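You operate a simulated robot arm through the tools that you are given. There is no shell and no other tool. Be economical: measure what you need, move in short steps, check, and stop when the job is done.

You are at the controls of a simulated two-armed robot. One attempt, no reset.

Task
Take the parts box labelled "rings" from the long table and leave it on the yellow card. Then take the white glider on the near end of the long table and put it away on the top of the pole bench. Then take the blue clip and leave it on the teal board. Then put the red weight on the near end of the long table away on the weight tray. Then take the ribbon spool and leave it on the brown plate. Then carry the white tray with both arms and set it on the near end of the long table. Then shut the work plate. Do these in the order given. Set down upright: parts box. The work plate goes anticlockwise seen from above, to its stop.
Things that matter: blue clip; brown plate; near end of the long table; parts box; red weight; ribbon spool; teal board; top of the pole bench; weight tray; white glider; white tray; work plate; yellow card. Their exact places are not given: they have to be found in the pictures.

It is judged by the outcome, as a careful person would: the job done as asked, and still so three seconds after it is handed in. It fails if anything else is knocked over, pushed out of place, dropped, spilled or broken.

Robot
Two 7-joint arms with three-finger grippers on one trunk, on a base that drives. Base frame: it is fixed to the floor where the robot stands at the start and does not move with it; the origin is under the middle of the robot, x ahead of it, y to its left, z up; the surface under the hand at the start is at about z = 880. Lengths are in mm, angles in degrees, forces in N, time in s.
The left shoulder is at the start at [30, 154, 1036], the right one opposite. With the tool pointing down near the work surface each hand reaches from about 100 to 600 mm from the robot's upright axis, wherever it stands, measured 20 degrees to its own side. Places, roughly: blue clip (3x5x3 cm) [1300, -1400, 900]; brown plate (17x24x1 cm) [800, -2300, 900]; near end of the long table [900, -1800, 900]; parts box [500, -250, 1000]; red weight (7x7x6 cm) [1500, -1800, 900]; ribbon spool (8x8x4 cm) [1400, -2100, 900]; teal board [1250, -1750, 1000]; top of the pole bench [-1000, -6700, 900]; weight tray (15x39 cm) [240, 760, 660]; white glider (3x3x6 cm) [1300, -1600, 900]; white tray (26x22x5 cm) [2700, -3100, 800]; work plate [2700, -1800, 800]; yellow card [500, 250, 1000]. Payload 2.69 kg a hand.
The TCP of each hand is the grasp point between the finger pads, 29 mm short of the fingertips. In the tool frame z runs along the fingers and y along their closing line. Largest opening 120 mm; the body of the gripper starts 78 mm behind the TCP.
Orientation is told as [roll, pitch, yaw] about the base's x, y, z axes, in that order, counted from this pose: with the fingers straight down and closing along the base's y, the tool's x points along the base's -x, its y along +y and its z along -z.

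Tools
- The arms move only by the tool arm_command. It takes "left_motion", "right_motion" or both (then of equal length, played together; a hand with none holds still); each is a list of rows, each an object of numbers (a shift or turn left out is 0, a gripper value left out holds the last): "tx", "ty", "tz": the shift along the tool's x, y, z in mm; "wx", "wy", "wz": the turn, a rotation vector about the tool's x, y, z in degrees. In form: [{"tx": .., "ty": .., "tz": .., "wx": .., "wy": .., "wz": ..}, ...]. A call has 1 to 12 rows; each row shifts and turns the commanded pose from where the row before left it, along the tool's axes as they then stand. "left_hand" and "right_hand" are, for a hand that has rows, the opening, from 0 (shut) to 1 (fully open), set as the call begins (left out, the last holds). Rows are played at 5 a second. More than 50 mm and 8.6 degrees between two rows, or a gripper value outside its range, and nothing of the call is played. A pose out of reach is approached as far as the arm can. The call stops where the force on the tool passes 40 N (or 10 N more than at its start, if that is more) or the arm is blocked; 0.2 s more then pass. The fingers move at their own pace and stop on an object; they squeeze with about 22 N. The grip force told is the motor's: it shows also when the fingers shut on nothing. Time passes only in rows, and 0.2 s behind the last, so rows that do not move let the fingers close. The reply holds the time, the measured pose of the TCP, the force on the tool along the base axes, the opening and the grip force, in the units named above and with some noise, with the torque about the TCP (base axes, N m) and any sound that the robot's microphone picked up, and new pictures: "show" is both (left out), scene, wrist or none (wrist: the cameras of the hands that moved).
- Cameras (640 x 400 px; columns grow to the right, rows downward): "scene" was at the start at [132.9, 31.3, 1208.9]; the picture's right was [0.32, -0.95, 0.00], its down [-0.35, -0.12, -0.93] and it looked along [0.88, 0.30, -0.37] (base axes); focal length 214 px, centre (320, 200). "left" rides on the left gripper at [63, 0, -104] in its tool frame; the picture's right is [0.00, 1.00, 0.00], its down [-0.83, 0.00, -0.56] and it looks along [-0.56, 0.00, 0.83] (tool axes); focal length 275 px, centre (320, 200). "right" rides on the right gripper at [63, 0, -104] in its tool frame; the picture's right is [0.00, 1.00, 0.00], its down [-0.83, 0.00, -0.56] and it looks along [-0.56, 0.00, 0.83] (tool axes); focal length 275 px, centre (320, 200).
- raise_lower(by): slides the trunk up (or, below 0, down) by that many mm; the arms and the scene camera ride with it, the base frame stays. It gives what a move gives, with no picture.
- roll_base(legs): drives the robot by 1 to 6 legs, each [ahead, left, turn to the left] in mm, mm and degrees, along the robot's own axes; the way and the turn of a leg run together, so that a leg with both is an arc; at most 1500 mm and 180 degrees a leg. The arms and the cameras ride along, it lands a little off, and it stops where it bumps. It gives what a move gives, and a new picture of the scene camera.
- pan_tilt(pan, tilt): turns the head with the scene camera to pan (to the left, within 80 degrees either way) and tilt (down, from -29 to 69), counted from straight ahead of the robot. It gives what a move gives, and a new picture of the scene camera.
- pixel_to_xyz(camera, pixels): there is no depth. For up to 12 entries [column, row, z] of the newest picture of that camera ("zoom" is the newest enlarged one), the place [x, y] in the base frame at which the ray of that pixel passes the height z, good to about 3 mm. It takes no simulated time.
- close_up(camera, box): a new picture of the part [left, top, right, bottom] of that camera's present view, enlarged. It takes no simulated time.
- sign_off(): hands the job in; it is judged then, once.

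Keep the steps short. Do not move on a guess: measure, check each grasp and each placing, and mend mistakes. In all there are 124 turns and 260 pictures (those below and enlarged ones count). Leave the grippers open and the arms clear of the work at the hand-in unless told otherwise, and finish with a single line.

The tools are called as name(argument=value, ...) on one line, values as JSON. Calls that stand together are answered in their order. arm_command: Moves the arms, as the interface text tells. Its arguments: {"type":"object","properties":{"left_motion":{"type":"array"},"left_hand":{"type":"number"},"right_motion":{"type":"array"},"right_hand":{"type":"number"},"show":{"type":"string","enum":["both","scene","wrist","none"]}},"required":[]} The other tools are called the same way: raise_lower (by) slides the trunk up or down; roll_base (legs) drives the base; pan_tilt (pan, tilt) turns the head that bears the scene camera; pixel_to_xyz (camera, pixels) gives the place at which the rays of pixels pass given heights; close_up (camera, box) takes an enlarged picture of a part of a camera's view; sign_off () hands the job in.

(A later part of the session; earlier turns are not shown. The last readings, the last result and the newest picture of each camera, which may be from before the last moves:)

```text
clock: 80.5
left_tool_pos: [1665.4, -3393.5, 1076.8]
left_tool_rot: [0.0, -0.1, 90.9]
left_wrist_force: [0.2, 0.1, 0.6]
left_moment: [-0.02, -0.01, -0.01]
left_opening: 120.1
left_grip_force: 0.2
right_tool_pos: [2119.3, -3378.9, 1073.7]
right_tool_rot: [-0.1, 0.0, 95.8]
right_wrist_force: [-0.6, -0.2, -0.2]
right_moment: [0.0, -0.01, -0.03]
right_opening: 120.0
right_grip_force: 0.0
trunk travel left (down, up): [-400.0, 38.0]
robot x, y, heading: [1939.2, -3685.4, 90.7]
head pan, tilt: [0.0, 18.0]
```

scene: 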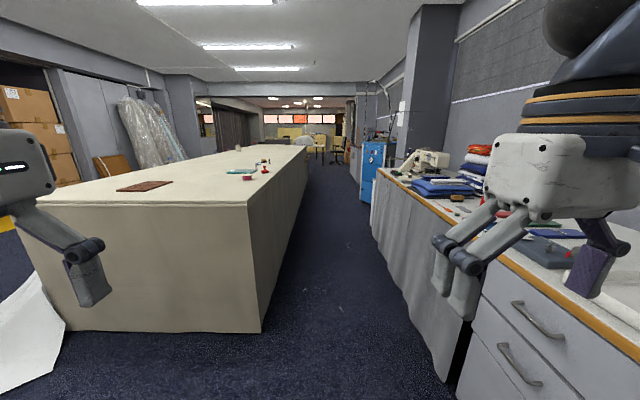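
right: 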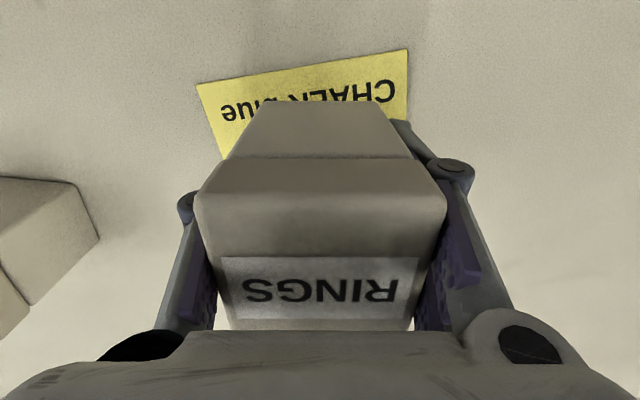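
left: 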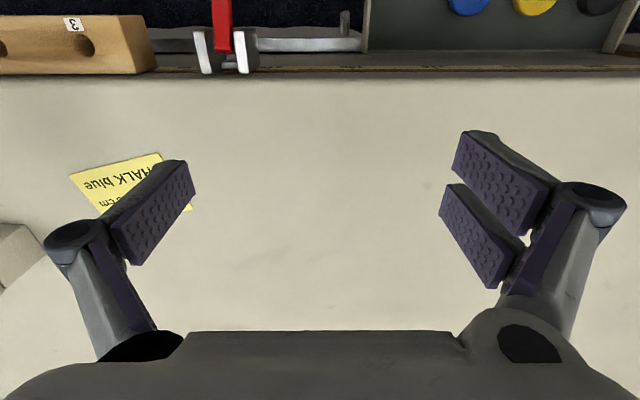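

close_up(camera="scene", box=[110, 140, 310, 220])

close_up(camera="scene", box=[370, 140, 510, 230])

pixel_to_xyz(camera="scene", pixels=[[262, 333, 0], [308, 172, 880], [249, 206, 880], [33, 204, 880], [445, 380, 0], [375, 235, 0], [247, 181, 880], [263, 174, 880], [242, 173, 880], [262, 164, 880], [145, 186, 880], [370, 180, 780]])

```text
3.20 times, centred on (210, 180) of scene
```

zoom: 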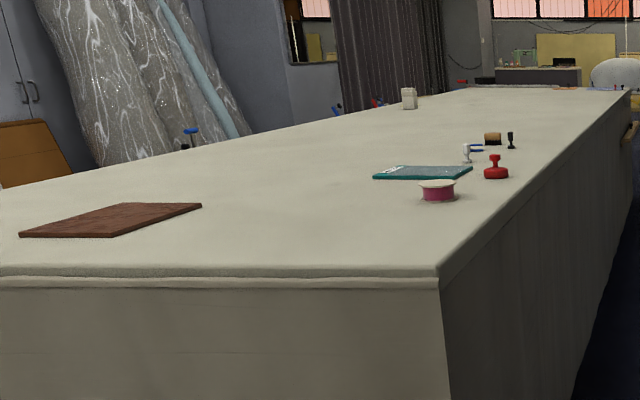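

```text
4.44 times, centred on (440, 185) of scene
```

zoom: 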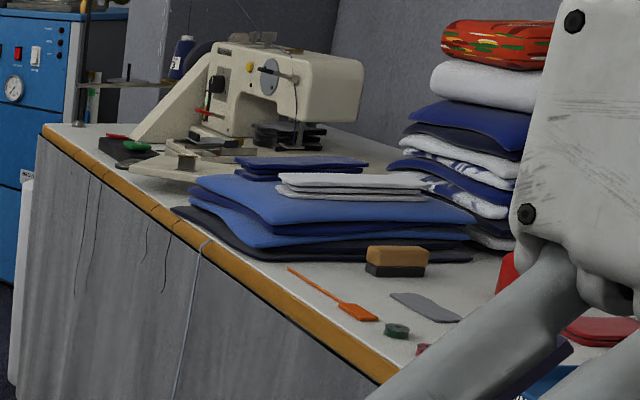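

```text
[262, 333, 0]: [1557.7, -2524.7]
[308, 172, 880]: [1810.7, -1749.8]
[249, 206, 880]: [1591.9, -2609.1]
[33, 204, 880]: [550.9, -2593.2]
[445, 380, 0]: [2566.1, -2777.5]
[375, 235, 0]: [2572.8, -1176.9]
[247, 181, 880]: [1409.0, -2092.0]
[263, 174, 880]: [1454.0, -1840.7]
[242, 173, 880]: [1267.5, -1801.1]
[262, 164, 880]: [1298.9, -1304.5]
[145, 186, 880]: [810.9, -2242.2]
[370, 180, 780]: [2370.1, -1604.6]
```

Table's far edge is x≈1580, bench front x≈2400–2570. The glider, clip, weight and spool lie near the far edge, so I'll enter the aisle sideways facing the table (heading 180).

roll_base(legs=[[0, 0, 89.3], [0, -1000, 0]])

```text
clock: 92.4
left_tool_pos: [1613.6, -2970.2, 1076.5]
left_tool_rot: [0.0, -0.1, -177.3]
left_wrist_force: [-0.1, 0.5, -0.1]
left_moment: [0.03, 0.02, 0.0]
left_opening: 120.0
left_grip_force: 0.1
right_tool_pos: [1585.2, -2518.0, 1073.2]
right_tool_rot: [0.0, 0.1, -172.4]
right_wrist_force: [0.5, 0.0, -0.6]
right_moment: [0.04, 0.05, -0.02]
right_opening: 120.1
right_grip_force: 0.1
trunk travel left (down, up): [-400.0, 38.0]
robot x, y, heading: [1892.8, -2688.4, -177.4]
head pan, tilt: [0.0, 18.0]
```

scene: 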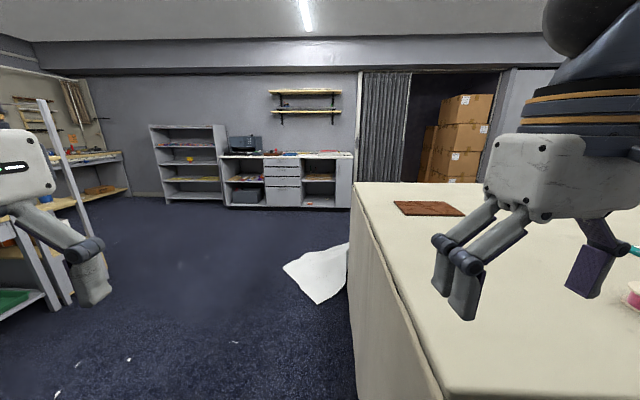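

roll_base(legs=[[-20, 0, -2.6], [0, -960, 0]])

pan_tilt(pan=0, tilt=45)

```text
clock: 100.9
left_tool_pos: [1627.9, -1936.3, 1077.8]
left_tool_rot: [-0.1, -0.1, 178.8]
left_wrist_force: [0.1, 0.3, -0.2]
left_moment: [0.04, 0.01, -0.03]
left_opening: 120.2
left_grip_force: 0.0
right_tool_pos: [1630.2, -1481.8, 1074.9]
right_tool_rot: [0.0, 0.1, -176.3]
right_wrist_force: [-0.6, 0.2, -0.1]
right_moment: [-0.02, 0.02, 0.0]
right_opening: 120.0
right_grip_force: 0.2
trunk travel left (down, up): [-400.0, 38.0]
robot x, y, heading: [1927.9, -1680.4, 178.8]
head pan, tilt: [0.0, 18.0]
```

scene: 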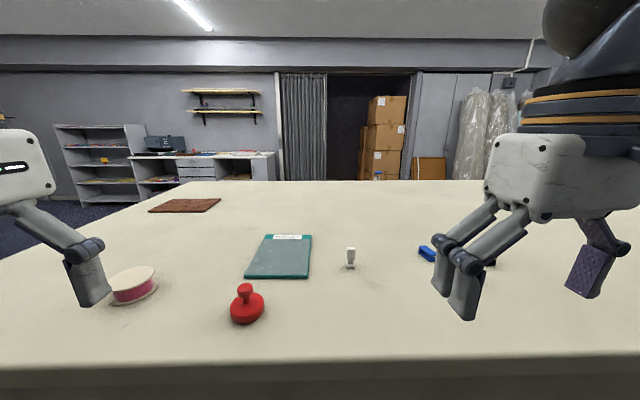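

```text
clock: 101.8
left_tool_pos: [1629.1, -1937.3, 1077.9]
left_tool_rot: [-0.1, 0.0, 178.7]
left_wrist_force: [0.6, -0.2, 0.5]
left_moment: [-0.01, -0.01, 0.01]
left_opening: 120.0
left_grip_force: 0.1
right_tool_pos: [1628.2, -1482.7, 1074.0]
right_tool_rot: [0.0, 0.0, -176.3]
right_wrist_force: [-0.5, 0.4, 0.4]
right_moment: [0.0, -0.02, 0.0]
right_opening: 119.9
right_grip_force: 0.1
trunk travel left (down, up): [-400.0, 38.0]
robot x, y, heading: [1929.3, -1674.9, 179.0]
head pan, tilt: [0.0, 45.0]
```

scene: 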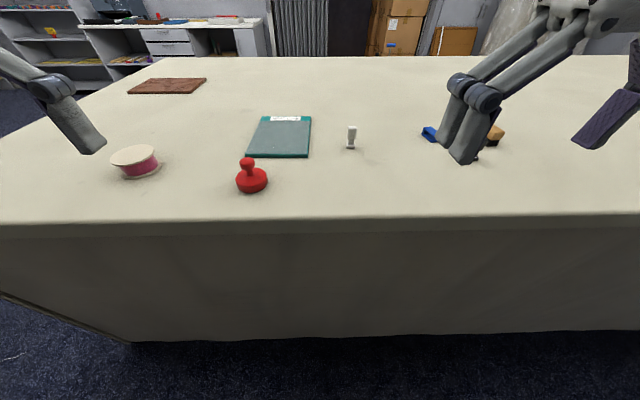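

pixel_to_xyz(camera="scene", pixels=[[350, 149, 880], [352, 128, 935], [430, 138, 880], [252, 190, 880], [135, 172, 880], [245, 157, 880], [305, 158, 880], [311, 117, 880], [262, 116, 880], [300, 217, 880], [200, 92, 880], [140, 93, 880]])

close_up(camera="scene", box=[220, 100, 380, 200])

```text
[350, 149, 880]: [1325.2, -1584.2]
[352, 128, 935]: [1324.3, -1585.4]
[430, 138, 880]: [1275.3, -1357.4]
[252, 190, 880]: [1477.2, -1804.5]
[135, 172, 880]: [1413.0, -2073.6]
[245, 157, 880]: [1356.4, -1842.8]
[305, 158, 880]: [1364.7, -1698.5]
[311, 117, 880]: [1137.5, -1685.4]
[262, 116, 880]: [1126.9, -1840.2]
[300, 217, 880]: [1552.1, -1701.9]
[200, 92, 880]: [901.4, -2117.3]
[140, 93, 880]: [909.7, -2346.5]
```

```text
4.00 times, centred on (300, 150) of scene
```

zoom: 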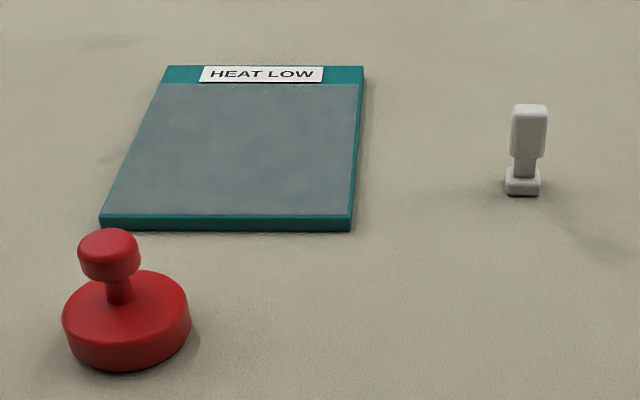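

Glider at about (1318,−1584), standing. Drive 60 mm closer to the table.

roll_base(legs=[[60, 0, 1]])

```text
clock: 102.7
left_tool_pos: [1571.4, -1940.6, 1078.3]
left_tool_rot: [0.0, -0.1, 179.7]
left_wrist_force: [1.1, 0.7, 0.0]
left_moment: [0.0, 0.0, -0.01]
left_opening: 120.0
left_grip_force: 0.1
right_tool_pos: [1566.5, -1487.8, 1073.4]
right_tool_rot: [0.1, 0.0, -175.2]
right_wrist_force: [-0.2, 0.2, -0.8]
right_moment: [-0.03, -0.02, 0.01]
right_opening: 119.9
right_grip_force: 0.1
trunk travel left (down, up): [-400.0, 38.0]
robot x, y, heading: [1865.5, -1674.5, 179.7]
head pan, tilt: [0.0, 45.0]
```

scene: 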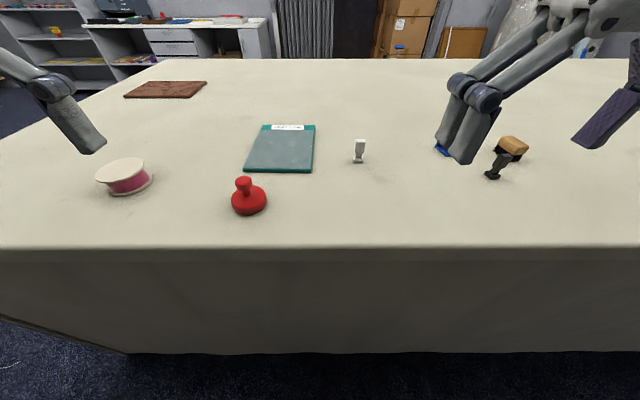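

arm_command(right_motion=[{"wz": 4.8}, {"tx": -41.3, "ty": 16}, {"tx": -41.3, "ty": 16}, {"tx": -41.3, "ty": 16}, {"tx": -41.3, "ty": 16}, {"tx": -41.3, "ty": 16}, {"tx": -11.3, "ty": 16, "tz": 30}, {}], right_hand=0.6)

```text
clock: 104.5
left_tool_pos: [1573.4, -1940.5, 1077.8]
left_tool_rot: [0.0, -0.2, 179.8]
left_wrist_force: [1.1, 0.2, 0.0]
left_moment: [0.0, -0.04, 0.0]
left_opening: 120.0
left_grip_force: 0.1
right_tool_pos: [1346.3, -1585.9, 1043.5]
right_tool_rot: [0.0, 0.0, 180.0]
right_wrist_force: [0.2, -0.3, -0.5]
right_moment: [0.05, 0.02, -0.01]
right_opening: 72.1
right_grip_force: 0.1
trunk travel left (down, up): [-400.0, 38.0]
robot x, y, heading: [1871.8, -1675.5, 179.6]
head pan, tilt: [0.0, 45.0]
```

scene: 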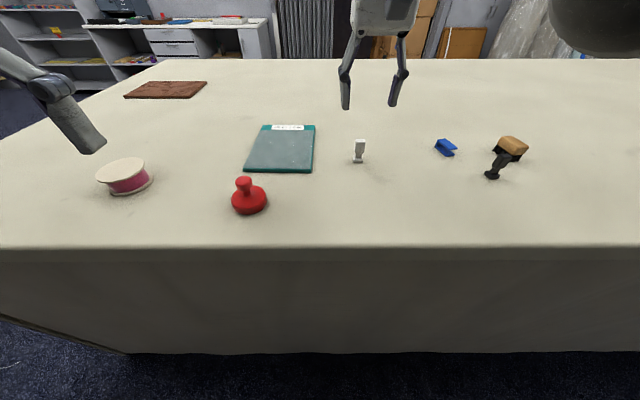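
right: 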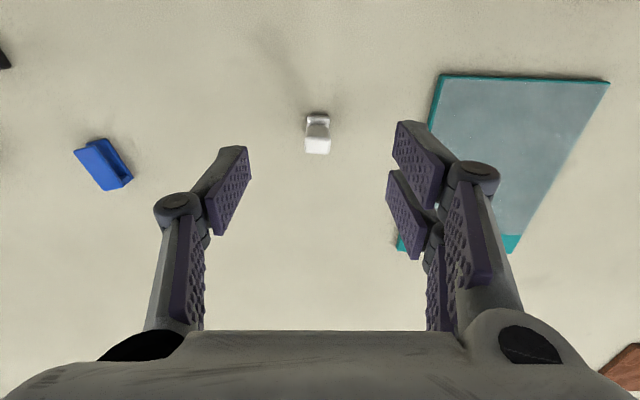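

close_up(camera="right", box=[280, 100, 360, 165])

close_up(camera="scene", box=[330, 125, 540, 190])

pixel_to_xyz(camera="right", pixels=[[318, 144, 940], [318, 136, 940], [317, 152, 940], [306, 113, 882], [330, 113, 882], [75, 150, 890], [132, 180, 890], [103, 140, 890], [105, 190, 890], [450, 74, 886], [608, 82, 886]])

```text
6.15 times, centred on (320, 132) of right
```

zoom: 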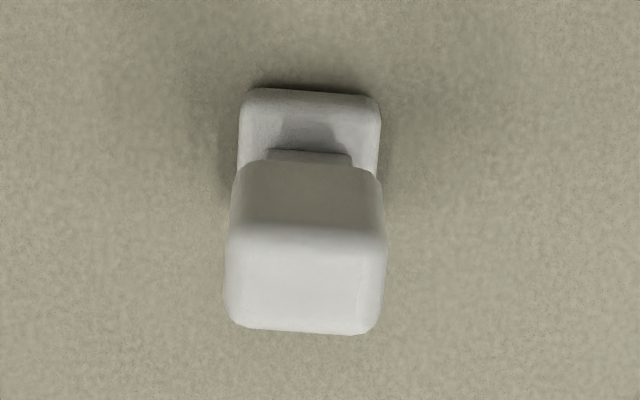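

```text
3.05 times, centred on (435, 158) of scene
```

zoom: 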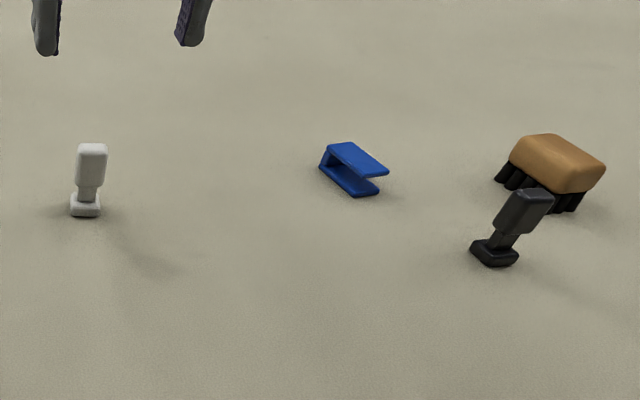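

```text
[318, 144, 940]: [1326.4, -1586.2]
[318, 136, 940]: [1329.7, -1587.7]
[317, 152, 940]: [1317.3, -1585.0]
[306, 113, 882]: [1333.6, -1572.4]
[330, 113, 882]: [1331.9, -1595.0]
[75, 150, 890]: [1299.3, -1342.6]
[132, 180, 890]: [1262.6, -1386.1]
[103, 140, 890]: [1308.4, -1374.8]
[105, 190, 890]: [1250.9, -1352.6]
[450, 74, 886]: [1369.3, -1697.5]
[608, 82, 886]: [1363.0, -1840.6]
```

Glider centre ≈ (1322,−1585). Align 24 mm, lower to z 925, close.

arm_command(right_motion=[{"tx": -24.5, "ty": -1}, {"tz": 40}, {"tz": 40}, {"tz": 38}, {}], right_hand=0.6)

```text
clock: 105.7
left_tool_pos: [1573.7, -1942.0, 1076.5]
left_tool_rot: [0.0, 0.0, 179.7]
left_wrist_force: [-1.1, -0.6, -0.6]
left_moment: [0.0, 0.01, -0.02]
left_opening: 120.0
left_grip_force: 0.1
right_tool_pos: [1337.5, -1580.8, 917.1]
right_tool_rot: [0.0, -0.1, 180.0]
right_wrist_force: [0.1, 0.7, 0.3]
right_moment: [0.01, 0.02, -0.04]
right_opening: 71.9
right_grip_force: 0.0
right hand out of reach, approached as far as the arm can: row 1
trunk travel left (down, up): [-400.0, 38.0]
robot x, y, heading: [1866.7, -1677.3, 179.7]
head pan, tilt: [0.0, 45.0]
```

scene: 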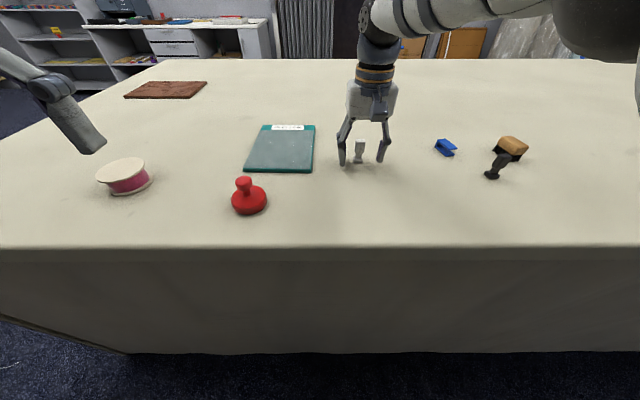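
right: 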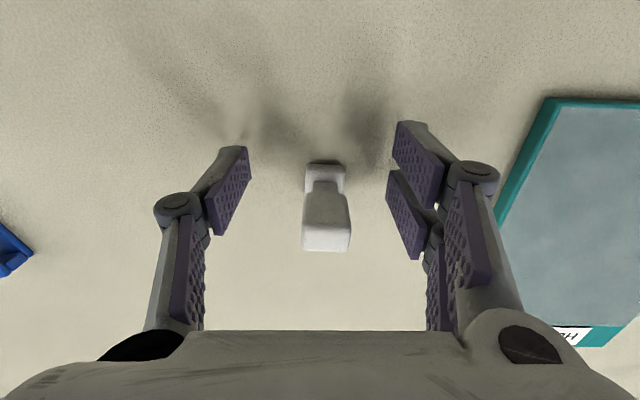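

arm_command(right_motion=[{"tx": -13, "ty": 4, "tz": -6}, {}], right_hand=0.6, show="wrist")

arm_command(right_motion=[{}, {}, {}], right_hand=0, show="wrist")

```text
clock: 106.3
left_tool_pos: [1573.0, -1941.5, 1078.0]
left_tool_rot: [0.1, -0.1, 179.8]
left_wrist_force: [-0.5, -0.2, -0.3]
left_moment: [-0.01, -0.02, 0.01]
left_opening: 120.0
left_grip_force: 0.1
right_tool_pos: [1324.6, -1584.4, 923.8]
right_tool_rot: [0.0, 0.0, 180.0]
right_wrist_force: [-0.1, 0.2, 0.8]
right_moment: [0.01, 0.03, -0.02]
right_opening: 72.2
right_grip_force: 0.1
trunk travel left (down, up): [-400.0, 38.0]
robot x, y, heading: [1871.8, -1676.0, 179.6]
head pan, tilt: [0.0, 45.0]
```

right: 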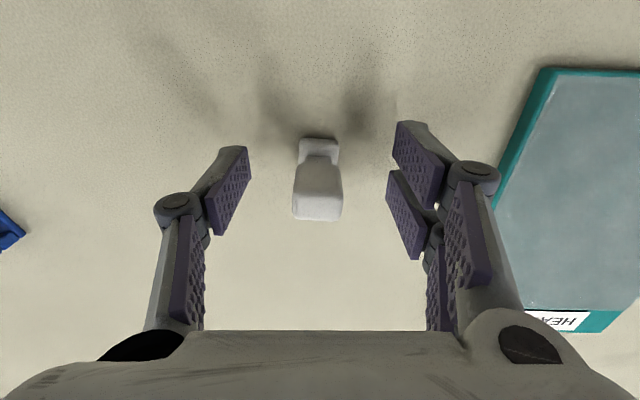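

```text
clock: 107.1
left_tool_pos: [1573.4, -1941.2, 1077.3]
left_tool_rot: [0.0, -0.1, 179.7]
left_wrist_force: [-0.4, -0.6, 0.1]
left_moment: [0.01, 0.02, -0.03]
left_opening: 120.2
left_grip_force: 0.0
right_tool_pos: [1324.1, -1584.6, 922.7]
right_tool_rot: [0.0, 0.0, 179.9]
right_wrist_force: [0.0, -0.8, 0.5]
right_moment: [-0.01, 0.01, -0.01]
right_opening: 19.6
right_grip_force: 22.2
trunk travel left (down, up): [-400.0, 38.0]
robot x, y, heading: [1865.3, -1674.2, 180.0]
head pan, tilt: [0.0, 45.0]
```

right: 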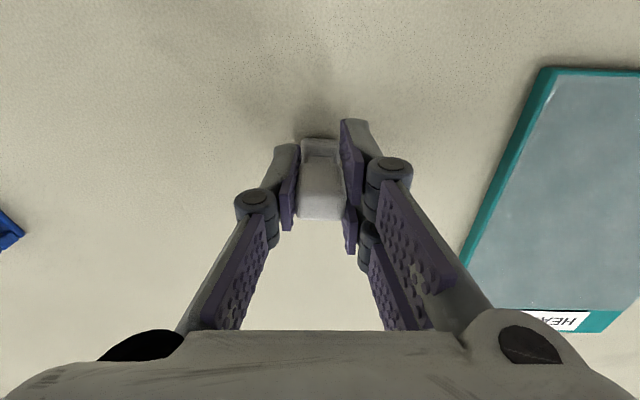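

Grip 19.6 mm. Lift and bring the hand back toward the body.

arm_command(right_motion=[{"tz": -20}, {"tz": -45}, {"tz": -35, "tx": 20}, {"tx": 45}, {"tx": 45}, {"tx": 45}, {"tx": 45}, {"tx": 40}, {"tz": -40}, {}], show="wrist")

```text
clock: 109.3
left_tool_pos: [1572.1, -1941.6, 1077.2]
left_tool_rot: [0.1, -0.1, 179.8]
left_wrist_force: [0.4, 0.2, 0.0]
left_moment: [0.01, 0.01, 0.0]
left_opening: 120.1
left_grip_force: 0.1
right_tool_pos: [1568.8, -1587.4, 1066.9]
right_tool_rot: [0.0, 0.0, 180.0]
right_wrist_force: [0.2, 0.2, -0.9]
right_moment: [0.03, 0.0, 0.01]
right_opening: 19.7
right_grip_force: 22.4
trunk travel left (down, up): [-400.0, 38.0]
robot x, y, heading: [1867.3, -1675.2, 179.4]
head pan, tilt: [0.0, 45.0]
```

right: 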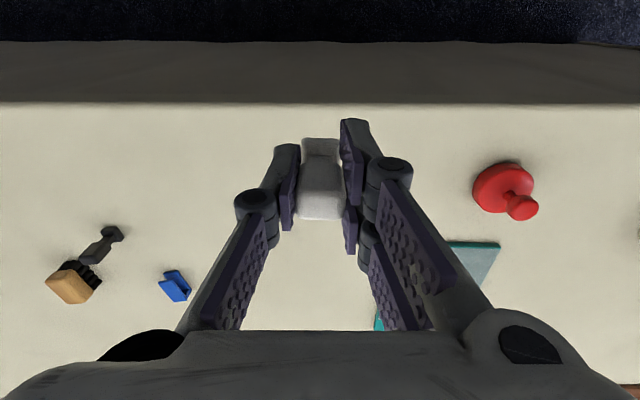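

roll_base(legs=[[-60, 0, 0.5], [0, 1000, 0], [0, 1080, 0]])

pan_tilt(pan=15, tilt=20)

```text
clock: 126.1
left_tool_pos: [1666.3, -4023.3, 1076.1]
left_tool_rot: [0.0, -0.1, -179.0]
left_wrist_force: [-0.5, -0.2, 0.2]
left_moment: [0.01, 0.0, 0.0]
left_opening: 119.9
left_grip_force: 0.1
right_tool_pos: [1655.6, -3668.9, 1067.1]
right_tool_rot: [0.0, -0.1, -179.0]
right_wrist_force: [-0.4, -0.5, 0.4]
right_moment: [-0.02, -0.03, 0.01]
right_opening: 19.6
right_grip_force: 22.0
trunk travel left (down, up): [-400.0, 38.0]
robot x, y, heading: [1955.4, -3747.4, -179.3]
head pan, tilt: [0.0, 45.0]
```

scene: 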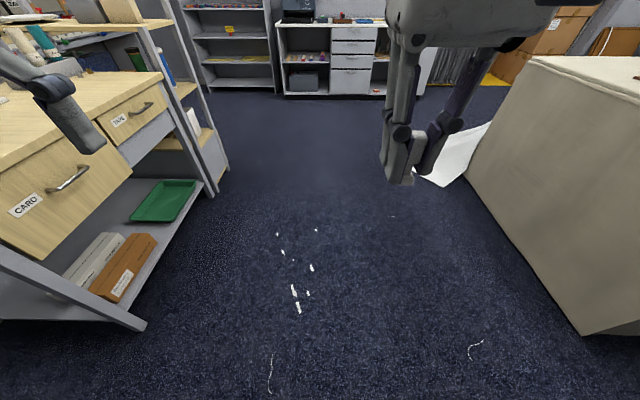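

```text
clock: 127.0
left_tool_pos: [1667.5, -4023.6, 1077.5]
left_tool_rot: [0.0, -0.1, -179.0]
left_wrist_force: [-0.5, 0.1, -0.3]
left_moment: [-0.03, 0.01, -0.02]
left_opening: 120.0
left_grip_force: 0.1
right_tool_pos: [1655.4, -3669.9, 1066.2]
right_tool_rot: [0.0, 0.1, -178.9]
right_wrist_force: [-0.8, 0.9, 0.1]
right_moment: [-0.03, -0.02, 0.02]
right_opening: 19.5
right_grip_force: 22.0
trunk travel left (down, up): [-400.0, 38.0]
robot x, y, heading: [1959.3, -3753.8, -179.2]
head pan, tilt: [15.0, 20.0]
```

scene: 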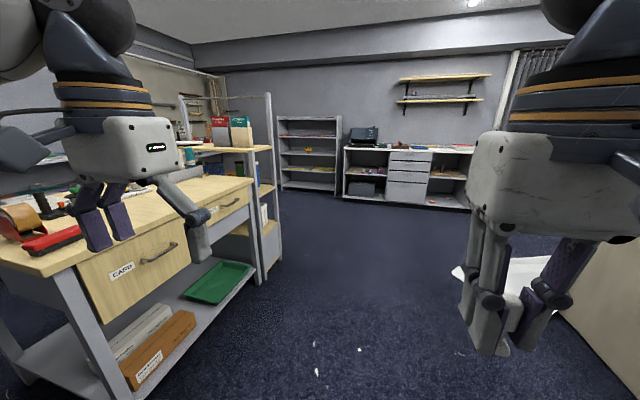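

pixel_to_xyz(camera="scene", pixels=[[262, 285, 0], [283, 260, 0], [135, 398, 0], [250, 180, 800], [75, 268, 800], [470, 205, 0], [345, 197, 0], [282, 188, 0], [270, 146, 1000], [455, 275, 0]])

```text
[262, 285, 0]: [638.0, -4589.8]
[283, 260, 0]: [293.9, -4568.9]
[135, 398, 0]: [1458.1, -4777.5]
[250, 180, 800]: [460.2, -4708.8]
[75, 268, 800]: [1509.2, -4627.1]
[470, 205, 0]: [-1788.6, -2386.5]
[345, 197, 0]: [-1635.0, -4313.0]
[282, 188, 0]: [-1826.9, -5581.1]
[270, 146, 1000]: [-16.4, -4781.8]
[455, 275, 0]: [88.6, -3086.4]
```

roll_base(legs=[[1400, 0, -0.8], [1200, 0, 0], [0, 0, 90]])

pan_tilt(pan=0, tilt=20)

```text
clock: 143.7
left_tool_pos: [-437.3, -3999.3, 1077.8]
left_tool_rot: [0.0, -0.1, -90.7]
left_wrist_force: [0.3, 0.0, -0.7]
left_moment: [-0.01, 0.01, 0.03]
left_opening: 119.8
left_grip_force: 0.1
right_tool_pos: [-790.1, -4000.0, 1067.0]
right_tool_rot: [0.0, 0.0, -90.7]
right_wrist_force: [-0.1, 0.3, -0.6]
right_moment: [-0.02, 0.01, 0.02]
right_opening: 19.5
right_grip_force: 22.4
trunk travel left (down, up): [-400.0, 38.0]
robot x, y, heading: [-701.0, -3699.8, -91.0]
head pan, tilt: [15.0, 20.0]
```

scene: 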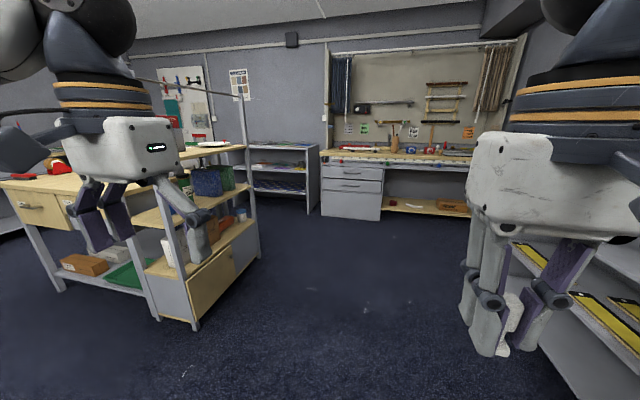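

```text
clock: 144.5
left_tool_pos: [-437.5, -3999.7, 1077.6]
left_tool_rot: [-0.1, -0.1, -90.8]
left_wrist_force: [0.6, -0.4, -0.7]
left_moment: [-0.01, -0.04, 0.01]
left_opening: 120.0
left_grip_force: 0.1
right_tool_pos: [-789.7, -4000.2, 1067.0]
right_tool_rot: [0.0, 0.1, -90.7]
right_wrist_force: [-1.2, -0.1, -0.4]
right_moment: [0.0, 0.01, 0.0]
right_opening: 19.6
right_grip_force: 22.4
trunk travel left (down, up): [-400.0, 38.0]
robot x, y, heading: [-697.0, -3700.7, -90.8]
head pan, tilt: [0.0, 20.0]
```

scene: 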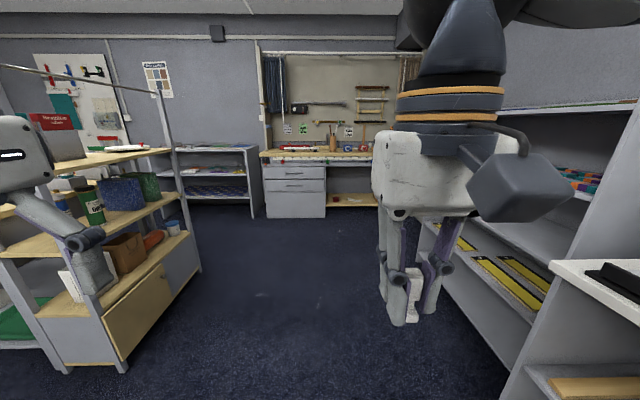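

pixel_to_xyz(camera="scene", pixels=[[122, 370, 0], [198, 272, 0], [120, 322, 300], [326, 218, 0], [266, 218, 0], [514, 390, 0], [400, 235, 0], [326, 162, 880], [380, 162, 880], [253, 217, 0]])

close_up(camera="scene", box=[240, 110, 400, 210])

```text
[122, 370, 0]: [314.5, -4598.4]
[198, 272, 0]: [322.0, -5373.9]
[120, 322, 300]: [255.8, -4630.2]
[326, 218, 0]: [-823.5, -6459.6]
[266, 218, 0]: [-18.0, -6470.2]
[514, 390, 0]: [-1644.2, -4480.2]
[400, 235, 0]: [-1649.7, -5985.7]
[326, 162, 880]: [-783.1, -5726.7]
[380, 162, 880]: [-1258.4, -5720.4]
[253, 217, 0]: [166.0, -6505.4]
```

```text
4.00 times, centred on (320, 160) of scene
```

zoom: 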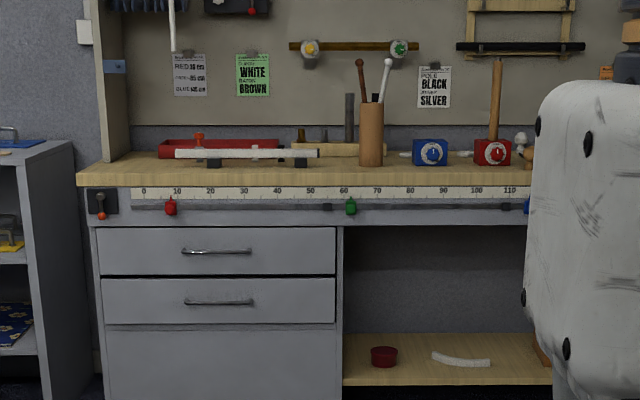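

roll_base(legs=[[1400, 0, 0.8], [700, 0, 0]])

pan_tilt(pan=0, tilt=30)

```text
clock: 155.0
left_tool_pos: [-429.8, -6105.6, 1077.3]
left_tool_rot: [0.0, -0.1, -89.8]
left_wrist_force: [-0.4, 0.1, -0.4]
left_moment: [0.0, -0.02, 0.01]
left_opening: 120.2
left_grip_force: 0.0
right_tool_pos: [-785.2, -6113.1, 1067.3]
right_tool_rot: [0.0, 0.0, -89.6]
right_wrist_force: [-0.1, -0.3, -0.5]
right_moment: [-0.01, -0.01, 0.0]
right_opening: 19.8
right_grip_force: 22.1
trunk travel left (down, up): [-400.0, 38.0]
robot x, y, heading: [-697.4, -5813.0, -90.0]
head pan, tilt: [0.0, 20.0]
```

scene: 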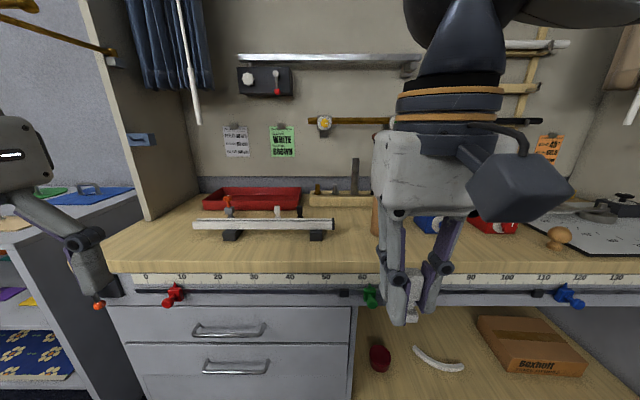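

```text
clock: 155.7
left_tool_pos: [-429.0, -6104.4, 1076.8]
left_tool_rot: [-0.1, -0.1, -89.8]
left_wrist_force: [0.9, 0.4, 0.0]
left_moment: [0.02, 0.05, 0.01]
left_opening: 120.1
left_grip_force: 0.0
right_tool_pos: [-783.4, -6112.6, 1066.7]
right_tool_rot: [0.1, 0.0, -89.7]
right_wrist_force: [0.3, 0.0, -0.1]
right_moment: [-0.05, -0.02, -0.03]
right_opening: 19.9
right_grip_force: 21.9
trunk travel left (down, up): [-400.0, 38.0]
robot x, y, heading: [-697.7, -5814.6, -89.7]
head pan, tilt: [0.0, 30.0]
```

scene: 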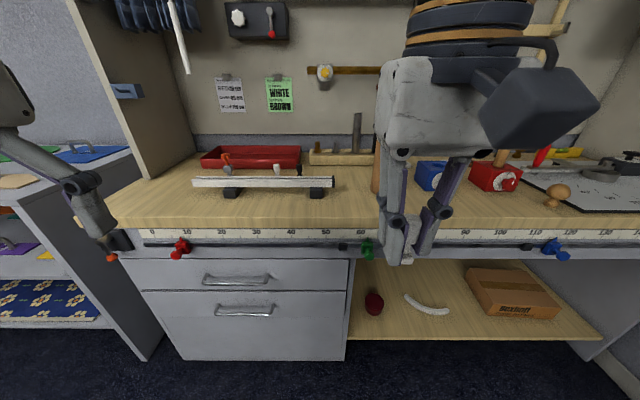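

pixel_to_xyz(camera="scene", pixels=[[350, 222, 870], [350, 205, 870], [335, 190, 870], [372, 192, 870], [355, 172, 870], [200, 195, 870], [300, 222, 870], [430, 188, 870], [500, 192, 870]])

close_up(camera="scene", box=[270, 130, 590, 260])

```text
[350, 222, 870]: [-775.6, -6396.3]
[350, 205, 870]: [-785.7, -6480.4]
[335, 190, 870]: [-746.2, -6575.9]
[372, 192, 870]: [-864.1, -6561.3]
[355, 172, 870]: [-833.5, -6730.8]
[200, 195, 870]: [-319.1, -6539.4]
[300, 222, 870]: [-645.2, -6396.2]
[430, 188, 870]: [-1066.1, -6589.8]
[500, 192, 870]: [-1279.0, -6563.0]
```

```text
2.00 times, centred on (430, 195) of scene
```

zoom: 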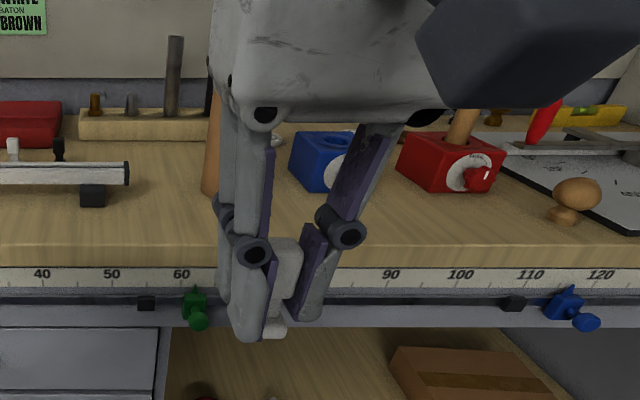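

Free bench-top patch in front of the rail at about (−780,−6475). Drive 270 mm ahead.

roll_base(legs=[[270, 0, 0]])

arm_command(right_motion=[{}], show="wrist")

```text
clock: 157.6
left_tool_pos: [-432.3, -6378.9, 1078.3]
left_tool_rot: [0.0, 0.0, -90.0]
left_wrist_force: [-1.0, -0.6, -0.2]
left_moment: [0.01, -0.01, 0.0]
left_opening: 120.1
left_grip_force: 0.1
right_tool_pos: [-785.0, -6384.8, 1066.7]
right_tool_rot: [0.0, 0.0, -89.9]
right_wrist_force: [-0.7, 0.3, 0.5]
right_moment: [0.02, -0.01, 0.01]
right_opening: 19.7
right_grip_force: 22.3
trunk travel left (down, up): [-400.0, 38.0]
robot x, y, heading: [-700.9, -6084.3, -90.1]
head pan, tilt: [0.0, 30.0]
```

scene: 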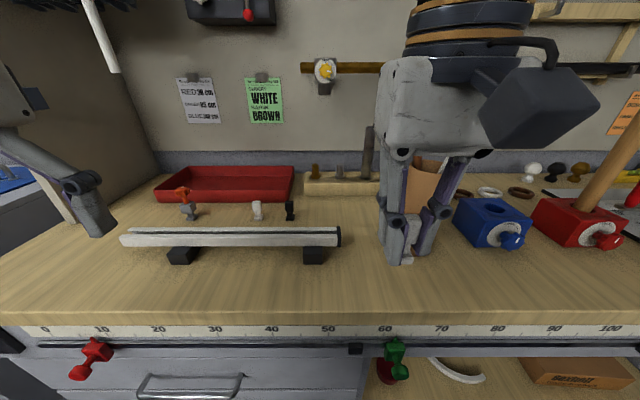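

```text
clock: 158.0
left_tool_pos: [-430.5, -6379.4, 1077.5]
left_tool_rot: [0.0, -0.1, -90.0]
left_wrist_force: [0.0, -0.3, 0.0]
left_moment: [0.01, 0.04, 0.02]
left_opening: 120.2
left_grip_force: 0.1
right_tool_pos: [-784.4, -6384.6, 1066.7]
right_tool_rot: [0.0, 0.0, -89.9]
right_wrist_force: [-0.5, 0.4, 0.2]
right_moment: [-0.01, 0.02, 0.03]
right_opening: 19.8
right_grip_force: 21.9
trunk travel left (down, up): [-400.0, 38.0]
robot x, y, heading: [-700.2, -6086.1, -90.0]
head pan, tilt: [0.0, 30.0]
```

right: 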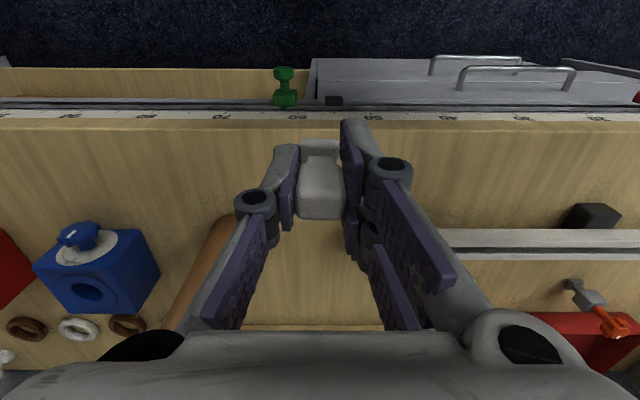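

pixel_to_xyz(camera="right", pixels=[[400, 121, 850], [400, 121, 880], [400, 121, 900]])

pixel_to_xyz(camera="scene", pixels=[[330, 313, 850], [330, 313, 880], [330, 313, 900], [330, 249, 850], [330, 249, 880], [330, 249, 900]])

close_up(camera="scene", box=[280, 150, 480, 350])

```text
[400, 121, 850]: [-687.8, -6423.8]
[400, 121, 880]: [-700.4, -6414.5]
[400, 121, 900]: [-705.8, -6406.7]
```

```text
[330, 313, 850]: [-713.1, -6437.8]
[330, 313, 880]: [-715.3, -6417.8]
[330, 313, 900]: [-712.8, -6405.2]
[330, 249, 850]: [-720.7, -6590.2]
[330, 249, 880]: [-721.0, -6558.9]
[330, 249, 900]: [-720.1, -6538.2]
```

```text
2.00 times, centred on (380, 250) of scene
```

zoom: 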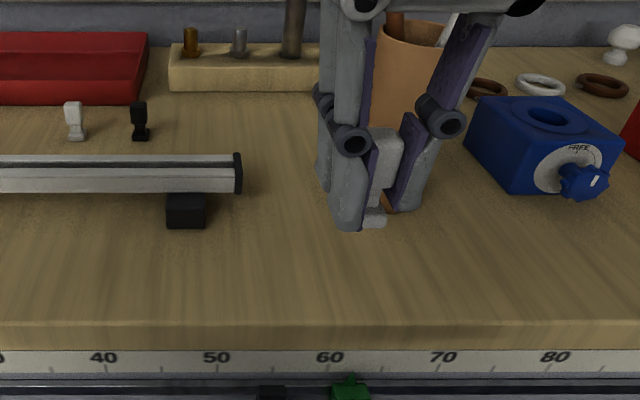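

Bench top is z≈885, front edge y≈−6413. Move forward 90 mm and lower.

arm_command(right_motion=[{"tx": -45, "ty": 8}, {"tx": -45, "ty": 7}, {"tz": 40}, {"tz": 40}, {"tz": 40}, {}])

```text
clock: 159.4
left_tool_pos: [-431.4, -6377.8, 1078.2]
left_tool_rot: [0.0, -0.2, -90.0]
left_wrist_force: [0.4, -0.8, 0.2]
left_moment: [-0.01, 0.01, 0.0]
left_opening: 120.0
left_grip_force: 0.0
right_tool_pos: [-768.8, -6475.5, 947.8]
right_tool_rot: [0.1, -0.1, -89.9]
right_wrist_force: [0.2, 0.2, -0.1]
right_moment: [0.01, 0.03, 0.02]
right_opening: 19.5
right_grip_force: 22.0
trunk travel left (down, up): [-400.0, 38.0]
robot x, y, heading: [-698.4, -6083.1, -90.0]
head pan, tilt: [0.0, 30.0]
```

scene: 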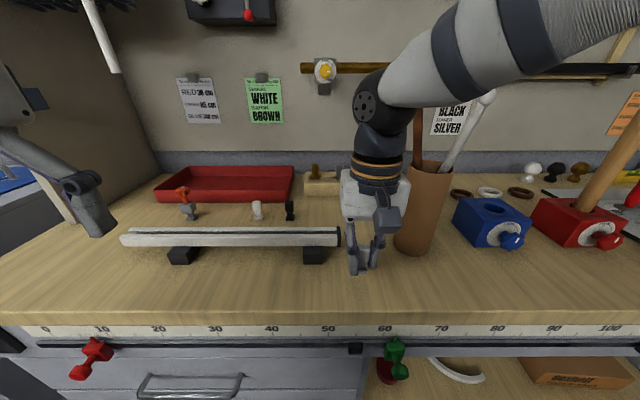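
right: 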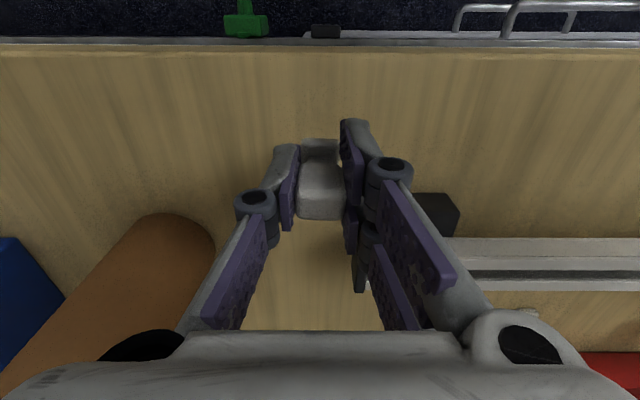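

Clear around. Lower in small steps until contact.

arm_command(right_motion=[{"tz": 8}, {"tz": 5}, {}], show="none")

arm_command(right_motion=[{"tz": 3}, {"tz": 2}, {}], show="none")

close_up(camera="scene", box=[320, 200, 420, 300])

```text
clock: 160.2
left_tool_pos: [-430.8, -6378.8, 1077.0]
left_tool_rot: [0.1, 0.0, -90.0]
left_wrist_force: [1.0, 0.4, -0.9]
left_moment: [0.0, 0.03, 0.03]
left_opening: 120.0
left_grip_force: 0.1
right_tool_pos: [-768.7, -6474.9, 934.7]
right_tool_rot: [0.1, -0.1, -89.8]
right_wrist_force: [-0.1, 0.4, -0.4]
right_moment: [-0.01, 0.01, -0.01]
right_opening: 19.8
right_grip_force: 22.7
trunk travel left (down, up): [-400.0, 38.0]
robot x, y, heading: [-699.3, -6085.3, -89.9]
head pan, tilt: [0.0, 30.0]
```

```text
clock: 161.0
left_tool_pos: [-431.7, -6378.5, 1077.6]
left_tool_rot: [-0.1, -0.1, -90.1]
left_wrist_force: [-0.3, 0.1, 0.6]
left_moment: [0.03, -0.02, 0.0]
left_opening: 119.8
left_grip_force: 0.1
right_tool_pos: [-771.3, -6475.0, 929.4]
right_tool_rot: [0.0, -0.1, -89.9]
right_wrist_force: [0.6, -0.7, 0.1]
right_moment: [-0.04, 0.0, 0.03]
right_opening: 19.3
right_grip_force: 22.2
trunk travel left (down, up): [-400.0, 38.0]
robot x, y, heading: [-701.0, -6082.6, -90.3]
head pan, tilt: [0.0, 30.0]
```

```text
4.00 times, centred on (370, 250) of scene
```

zoom: 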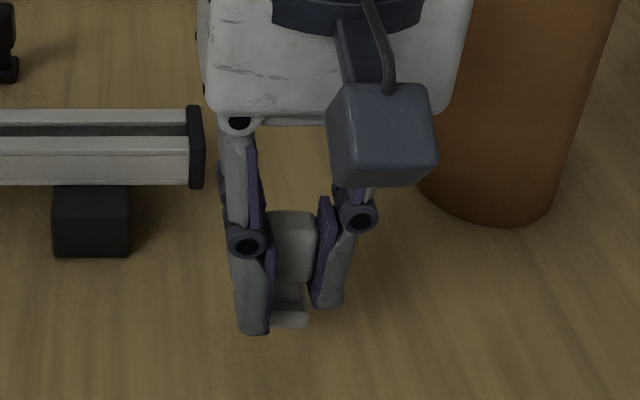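

arm_command(right_motion=[{"tz": 2}, {"tz": 2}, {"tz": 2}, {}], show="none")

```text
clock: 162.0
left_tool_pos: [-431.7, -6379.7, 1076.1]
left_tool_rot: [0.0, -0.1, -90.0]
left_wrist_force: [-0.6, 0.1, 0.4]
left_moment: [-0.02, 0.01, 0.02]
left_opening: 119.7
left_grip_force: 0.0
right_tool_pos: [-768.9, -6475.2, 923.7]
right_tool_rot: [0.0, 0.0, -89.8]
right_wrist_force: [-0.4, -0.8, -0.6]
right_moment: [0.02, -0.01, -0.01]
right_opening: 19.4
right_grip_force: 22.1
trunk travel left (down, up): [-400.0, 38.0]
robot x, y, heading: [-698.2, -6085.4, -90.0]
head pan, tilt: [0.0, 30.0]
```

arm_command(right_motion=[{"tz": 2}, {"tz": 2}, {}], show="none")

close_up(camera="scene", box=[330, 230, 400, 290])

```text
clock: 162.8
left_tool_pos: [-430.6, -6379.4, 1078.0]
left_tool_rot: [0.0, -0.1, -90.0]
left_wrist_force: [-0.4, -0.2, -0.2]
left_moment: [0.01, -0.05, 0.0]
left_opening: 120.0
left_grip_force: 0.1
right_tool_pos: [-769.3, -6474.7, 919.1]
right_tool_rot: [0.0, 0.0, -89.9]
right_wrist_force: [0.0, -0.3, -0.3]
right_moment: [-0.01, 0.01, 0.05]
right_opening: 19.8
right_grip_force: 21.9
trunk travel left (down, up): [-400.0, 38.0]
robot x, y, heading: [-699.6, -6085.0, -90.1]
head pan, tilt: [0.0, 30.0]
```

```text
6.67 times, centred on (365, 260) of scene
```

zoom: 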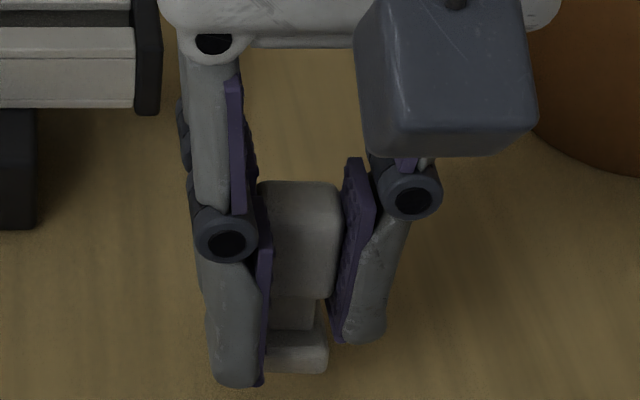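

arm_command(right_motion=[{"tz": 2}, {"tz": 2}, {}], show="none")

arm_command(right_motion=[{"tz": 2}, {"tz": 1}, {}], show="none")

```text
clock: 163.6
left_tool_pos: [-430.5, -6378.8, 1077.5]
left_tool_rot: [0.0, 0.0, -90.1]
left_wrist_force: [-0.4, 0.0, 0.2]
left_moment: [0.01, -0.01, -0.01]
left_opening: 119.9
left_grip_force: 0.0
right_tool_pos: [-768.8, -6474.0, 916.4]
right_tool_rot: [0.0, -0.1, -89.9]
right_wrist_force: [0.7, -0.2, 0.1]
right_moment: [0.01, 0.0, 0.02]
right_opening: 19.7
right_grip_force: 21.7
trunk travel left (down, up): [-400.0, 38.0]
robot x, y, heading: [-701.4, -6081.9, -90.2]
head pan, tilt: [0.0, 30.0]
```

```text
clock: 164.4
left_tool_pos: [-430.5, -6378.4, 1077.1]
left_tool_rot: [0.0, 0.0, -89.9]
left_wrist_force: [-0.4, -0.7, -0.3]
left_moment: [-0.01, -0.01, 0.0]
left_opening: 120.0
left_grip_force: 0.1
right_tool_pos: [-769.3, -6475.2, 911.4]
right_tool_rot: [0.1, -0.1, -89.9]
right_wrist_force: [-0.2, 0.1, -0.2]
right_moment: [-0.02, 0.02, -0.04]
right_opening: 19.5
right_grip_force: 20.8
trunk travel left (down, up): [-400.0, 38.0]
robot x, y, heading: [-699.1, -6084.0, -90.1]
head pan, tilt: [0.0, 30.0]
```

arm_command(right_motion=[{"tz": 2}, {"tz": 1.5}, {"tz": 1.5}, {}], show="wrist")

close_up(camera="scene", box=[330, 230, 400, 290])

```text
clock: 165.4
left_tool_pos: [-430.5, -6377.6, 1077.9]
left_tool_rot: [0.0, -0.1, -90.0]
left_wrist_force: [-0.2, 0.1, -0.6]
left_moment: [0.01, -0.02, -0.03]
left_opening: 119.8
left_grip_force: 0.1
right_tool_pos: [-768.1, -6474.8, 906.4]
right_tool_rot: [0.0, 0.0, -89.9]
right_wrist_force: [0.2, 0.1, -0.8]
right_moment: [-0.02, 0.01, 0.0]
right_opening: 19.5
right_grip_force: 21.3
trunk travel left (down, up): [-400.0, 38.0]
robot x, y, heading: [-697.4, -6083.9, -90.1]
head pan, tilt: [0.0, 30.0]
```

right: 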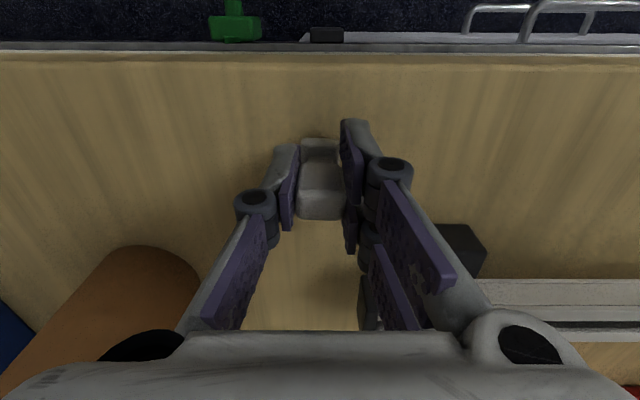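

```text
6.67 times, centred on (365, 260) of scene
```

zoom: 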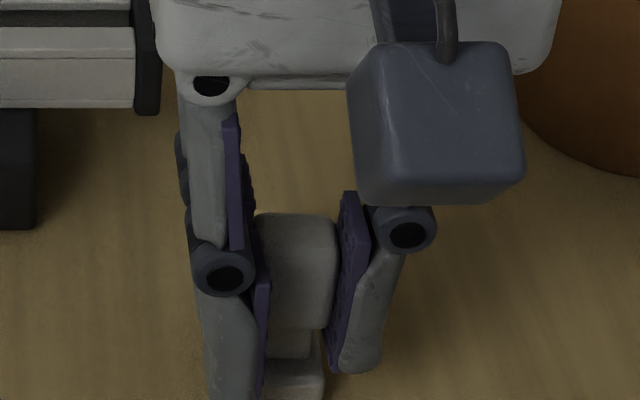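

arm_command(right_motion=[{"tz": 2}, {"tz": 1.5}, {"tz": 1.5}, {}], show="none")

arm_command(right_motion=[{"tz": 2}, {"tz": 1}, {}], show="none")

close_up(camera="scene", box=[330, 240, 400, 300])

```text
clock: 166.4
left_tool_pos: [-431.1, -6377.9, 1077.5]
left_tool_rot: [-0.1, -0.2, -90.1]
left_wrist_force: [-0.1, 0.0, 0.4]
left_moment: [0.02, -0.01, 0.05]
left_opening: 120.2
left_grip_force: 0.0
right_tool_pos: [-769.6, -6473.9, 903.4]
right_tool_rot: [0.0, -0.1, -89.8]
right_wrist_force: [1.6, -0.2, 4.6]
right_moment: [-0.05, -0.1, 0.07]
right_opening: 19.5
right_grip_force: 21.8
trunk travel left (down, up): [-400.0, 38.0]
robot x, y, heading: [-694.7, -6083.3, -90.2]
head pan, tilt: [0.0, 30.0]
```

```text
clock: 167.2
left_tool_pos: [-431.9, -6377.8, 1078.6]
left_tool_rot: [0.0, -0.2, -90.0]
left_wrist_force: [-0.3, 0.2, 0.8]
left_moment: [0.03, 0.01, 0.01]
left_opening: 120.1
left_grip_force: 0.0
right_tool_pos: [-770.0, -6474.1, 899.5]
right_tool_rot: [0.1, -0.2, -90.0]
right_wrist_force: [-3.0, 0.0, 17.7]
right_moment: [-0.15, 0.08, -0.02]
right_opening: 19.8
right_grip_force: 21.8
trunk travel left (down, up): [-400.0, 38.0]
robot x, y, heading: [-699.4, -6082.6, -90.0]
head pan, tilt: [0.0, 30.0]
```

```text
6.67 times, centred on (365, 270) of scene
```

zoom: 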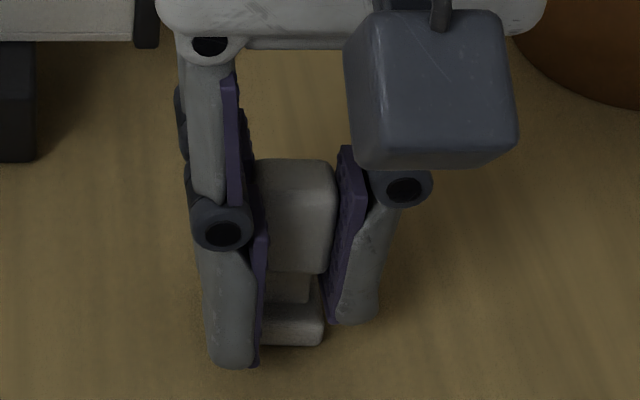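

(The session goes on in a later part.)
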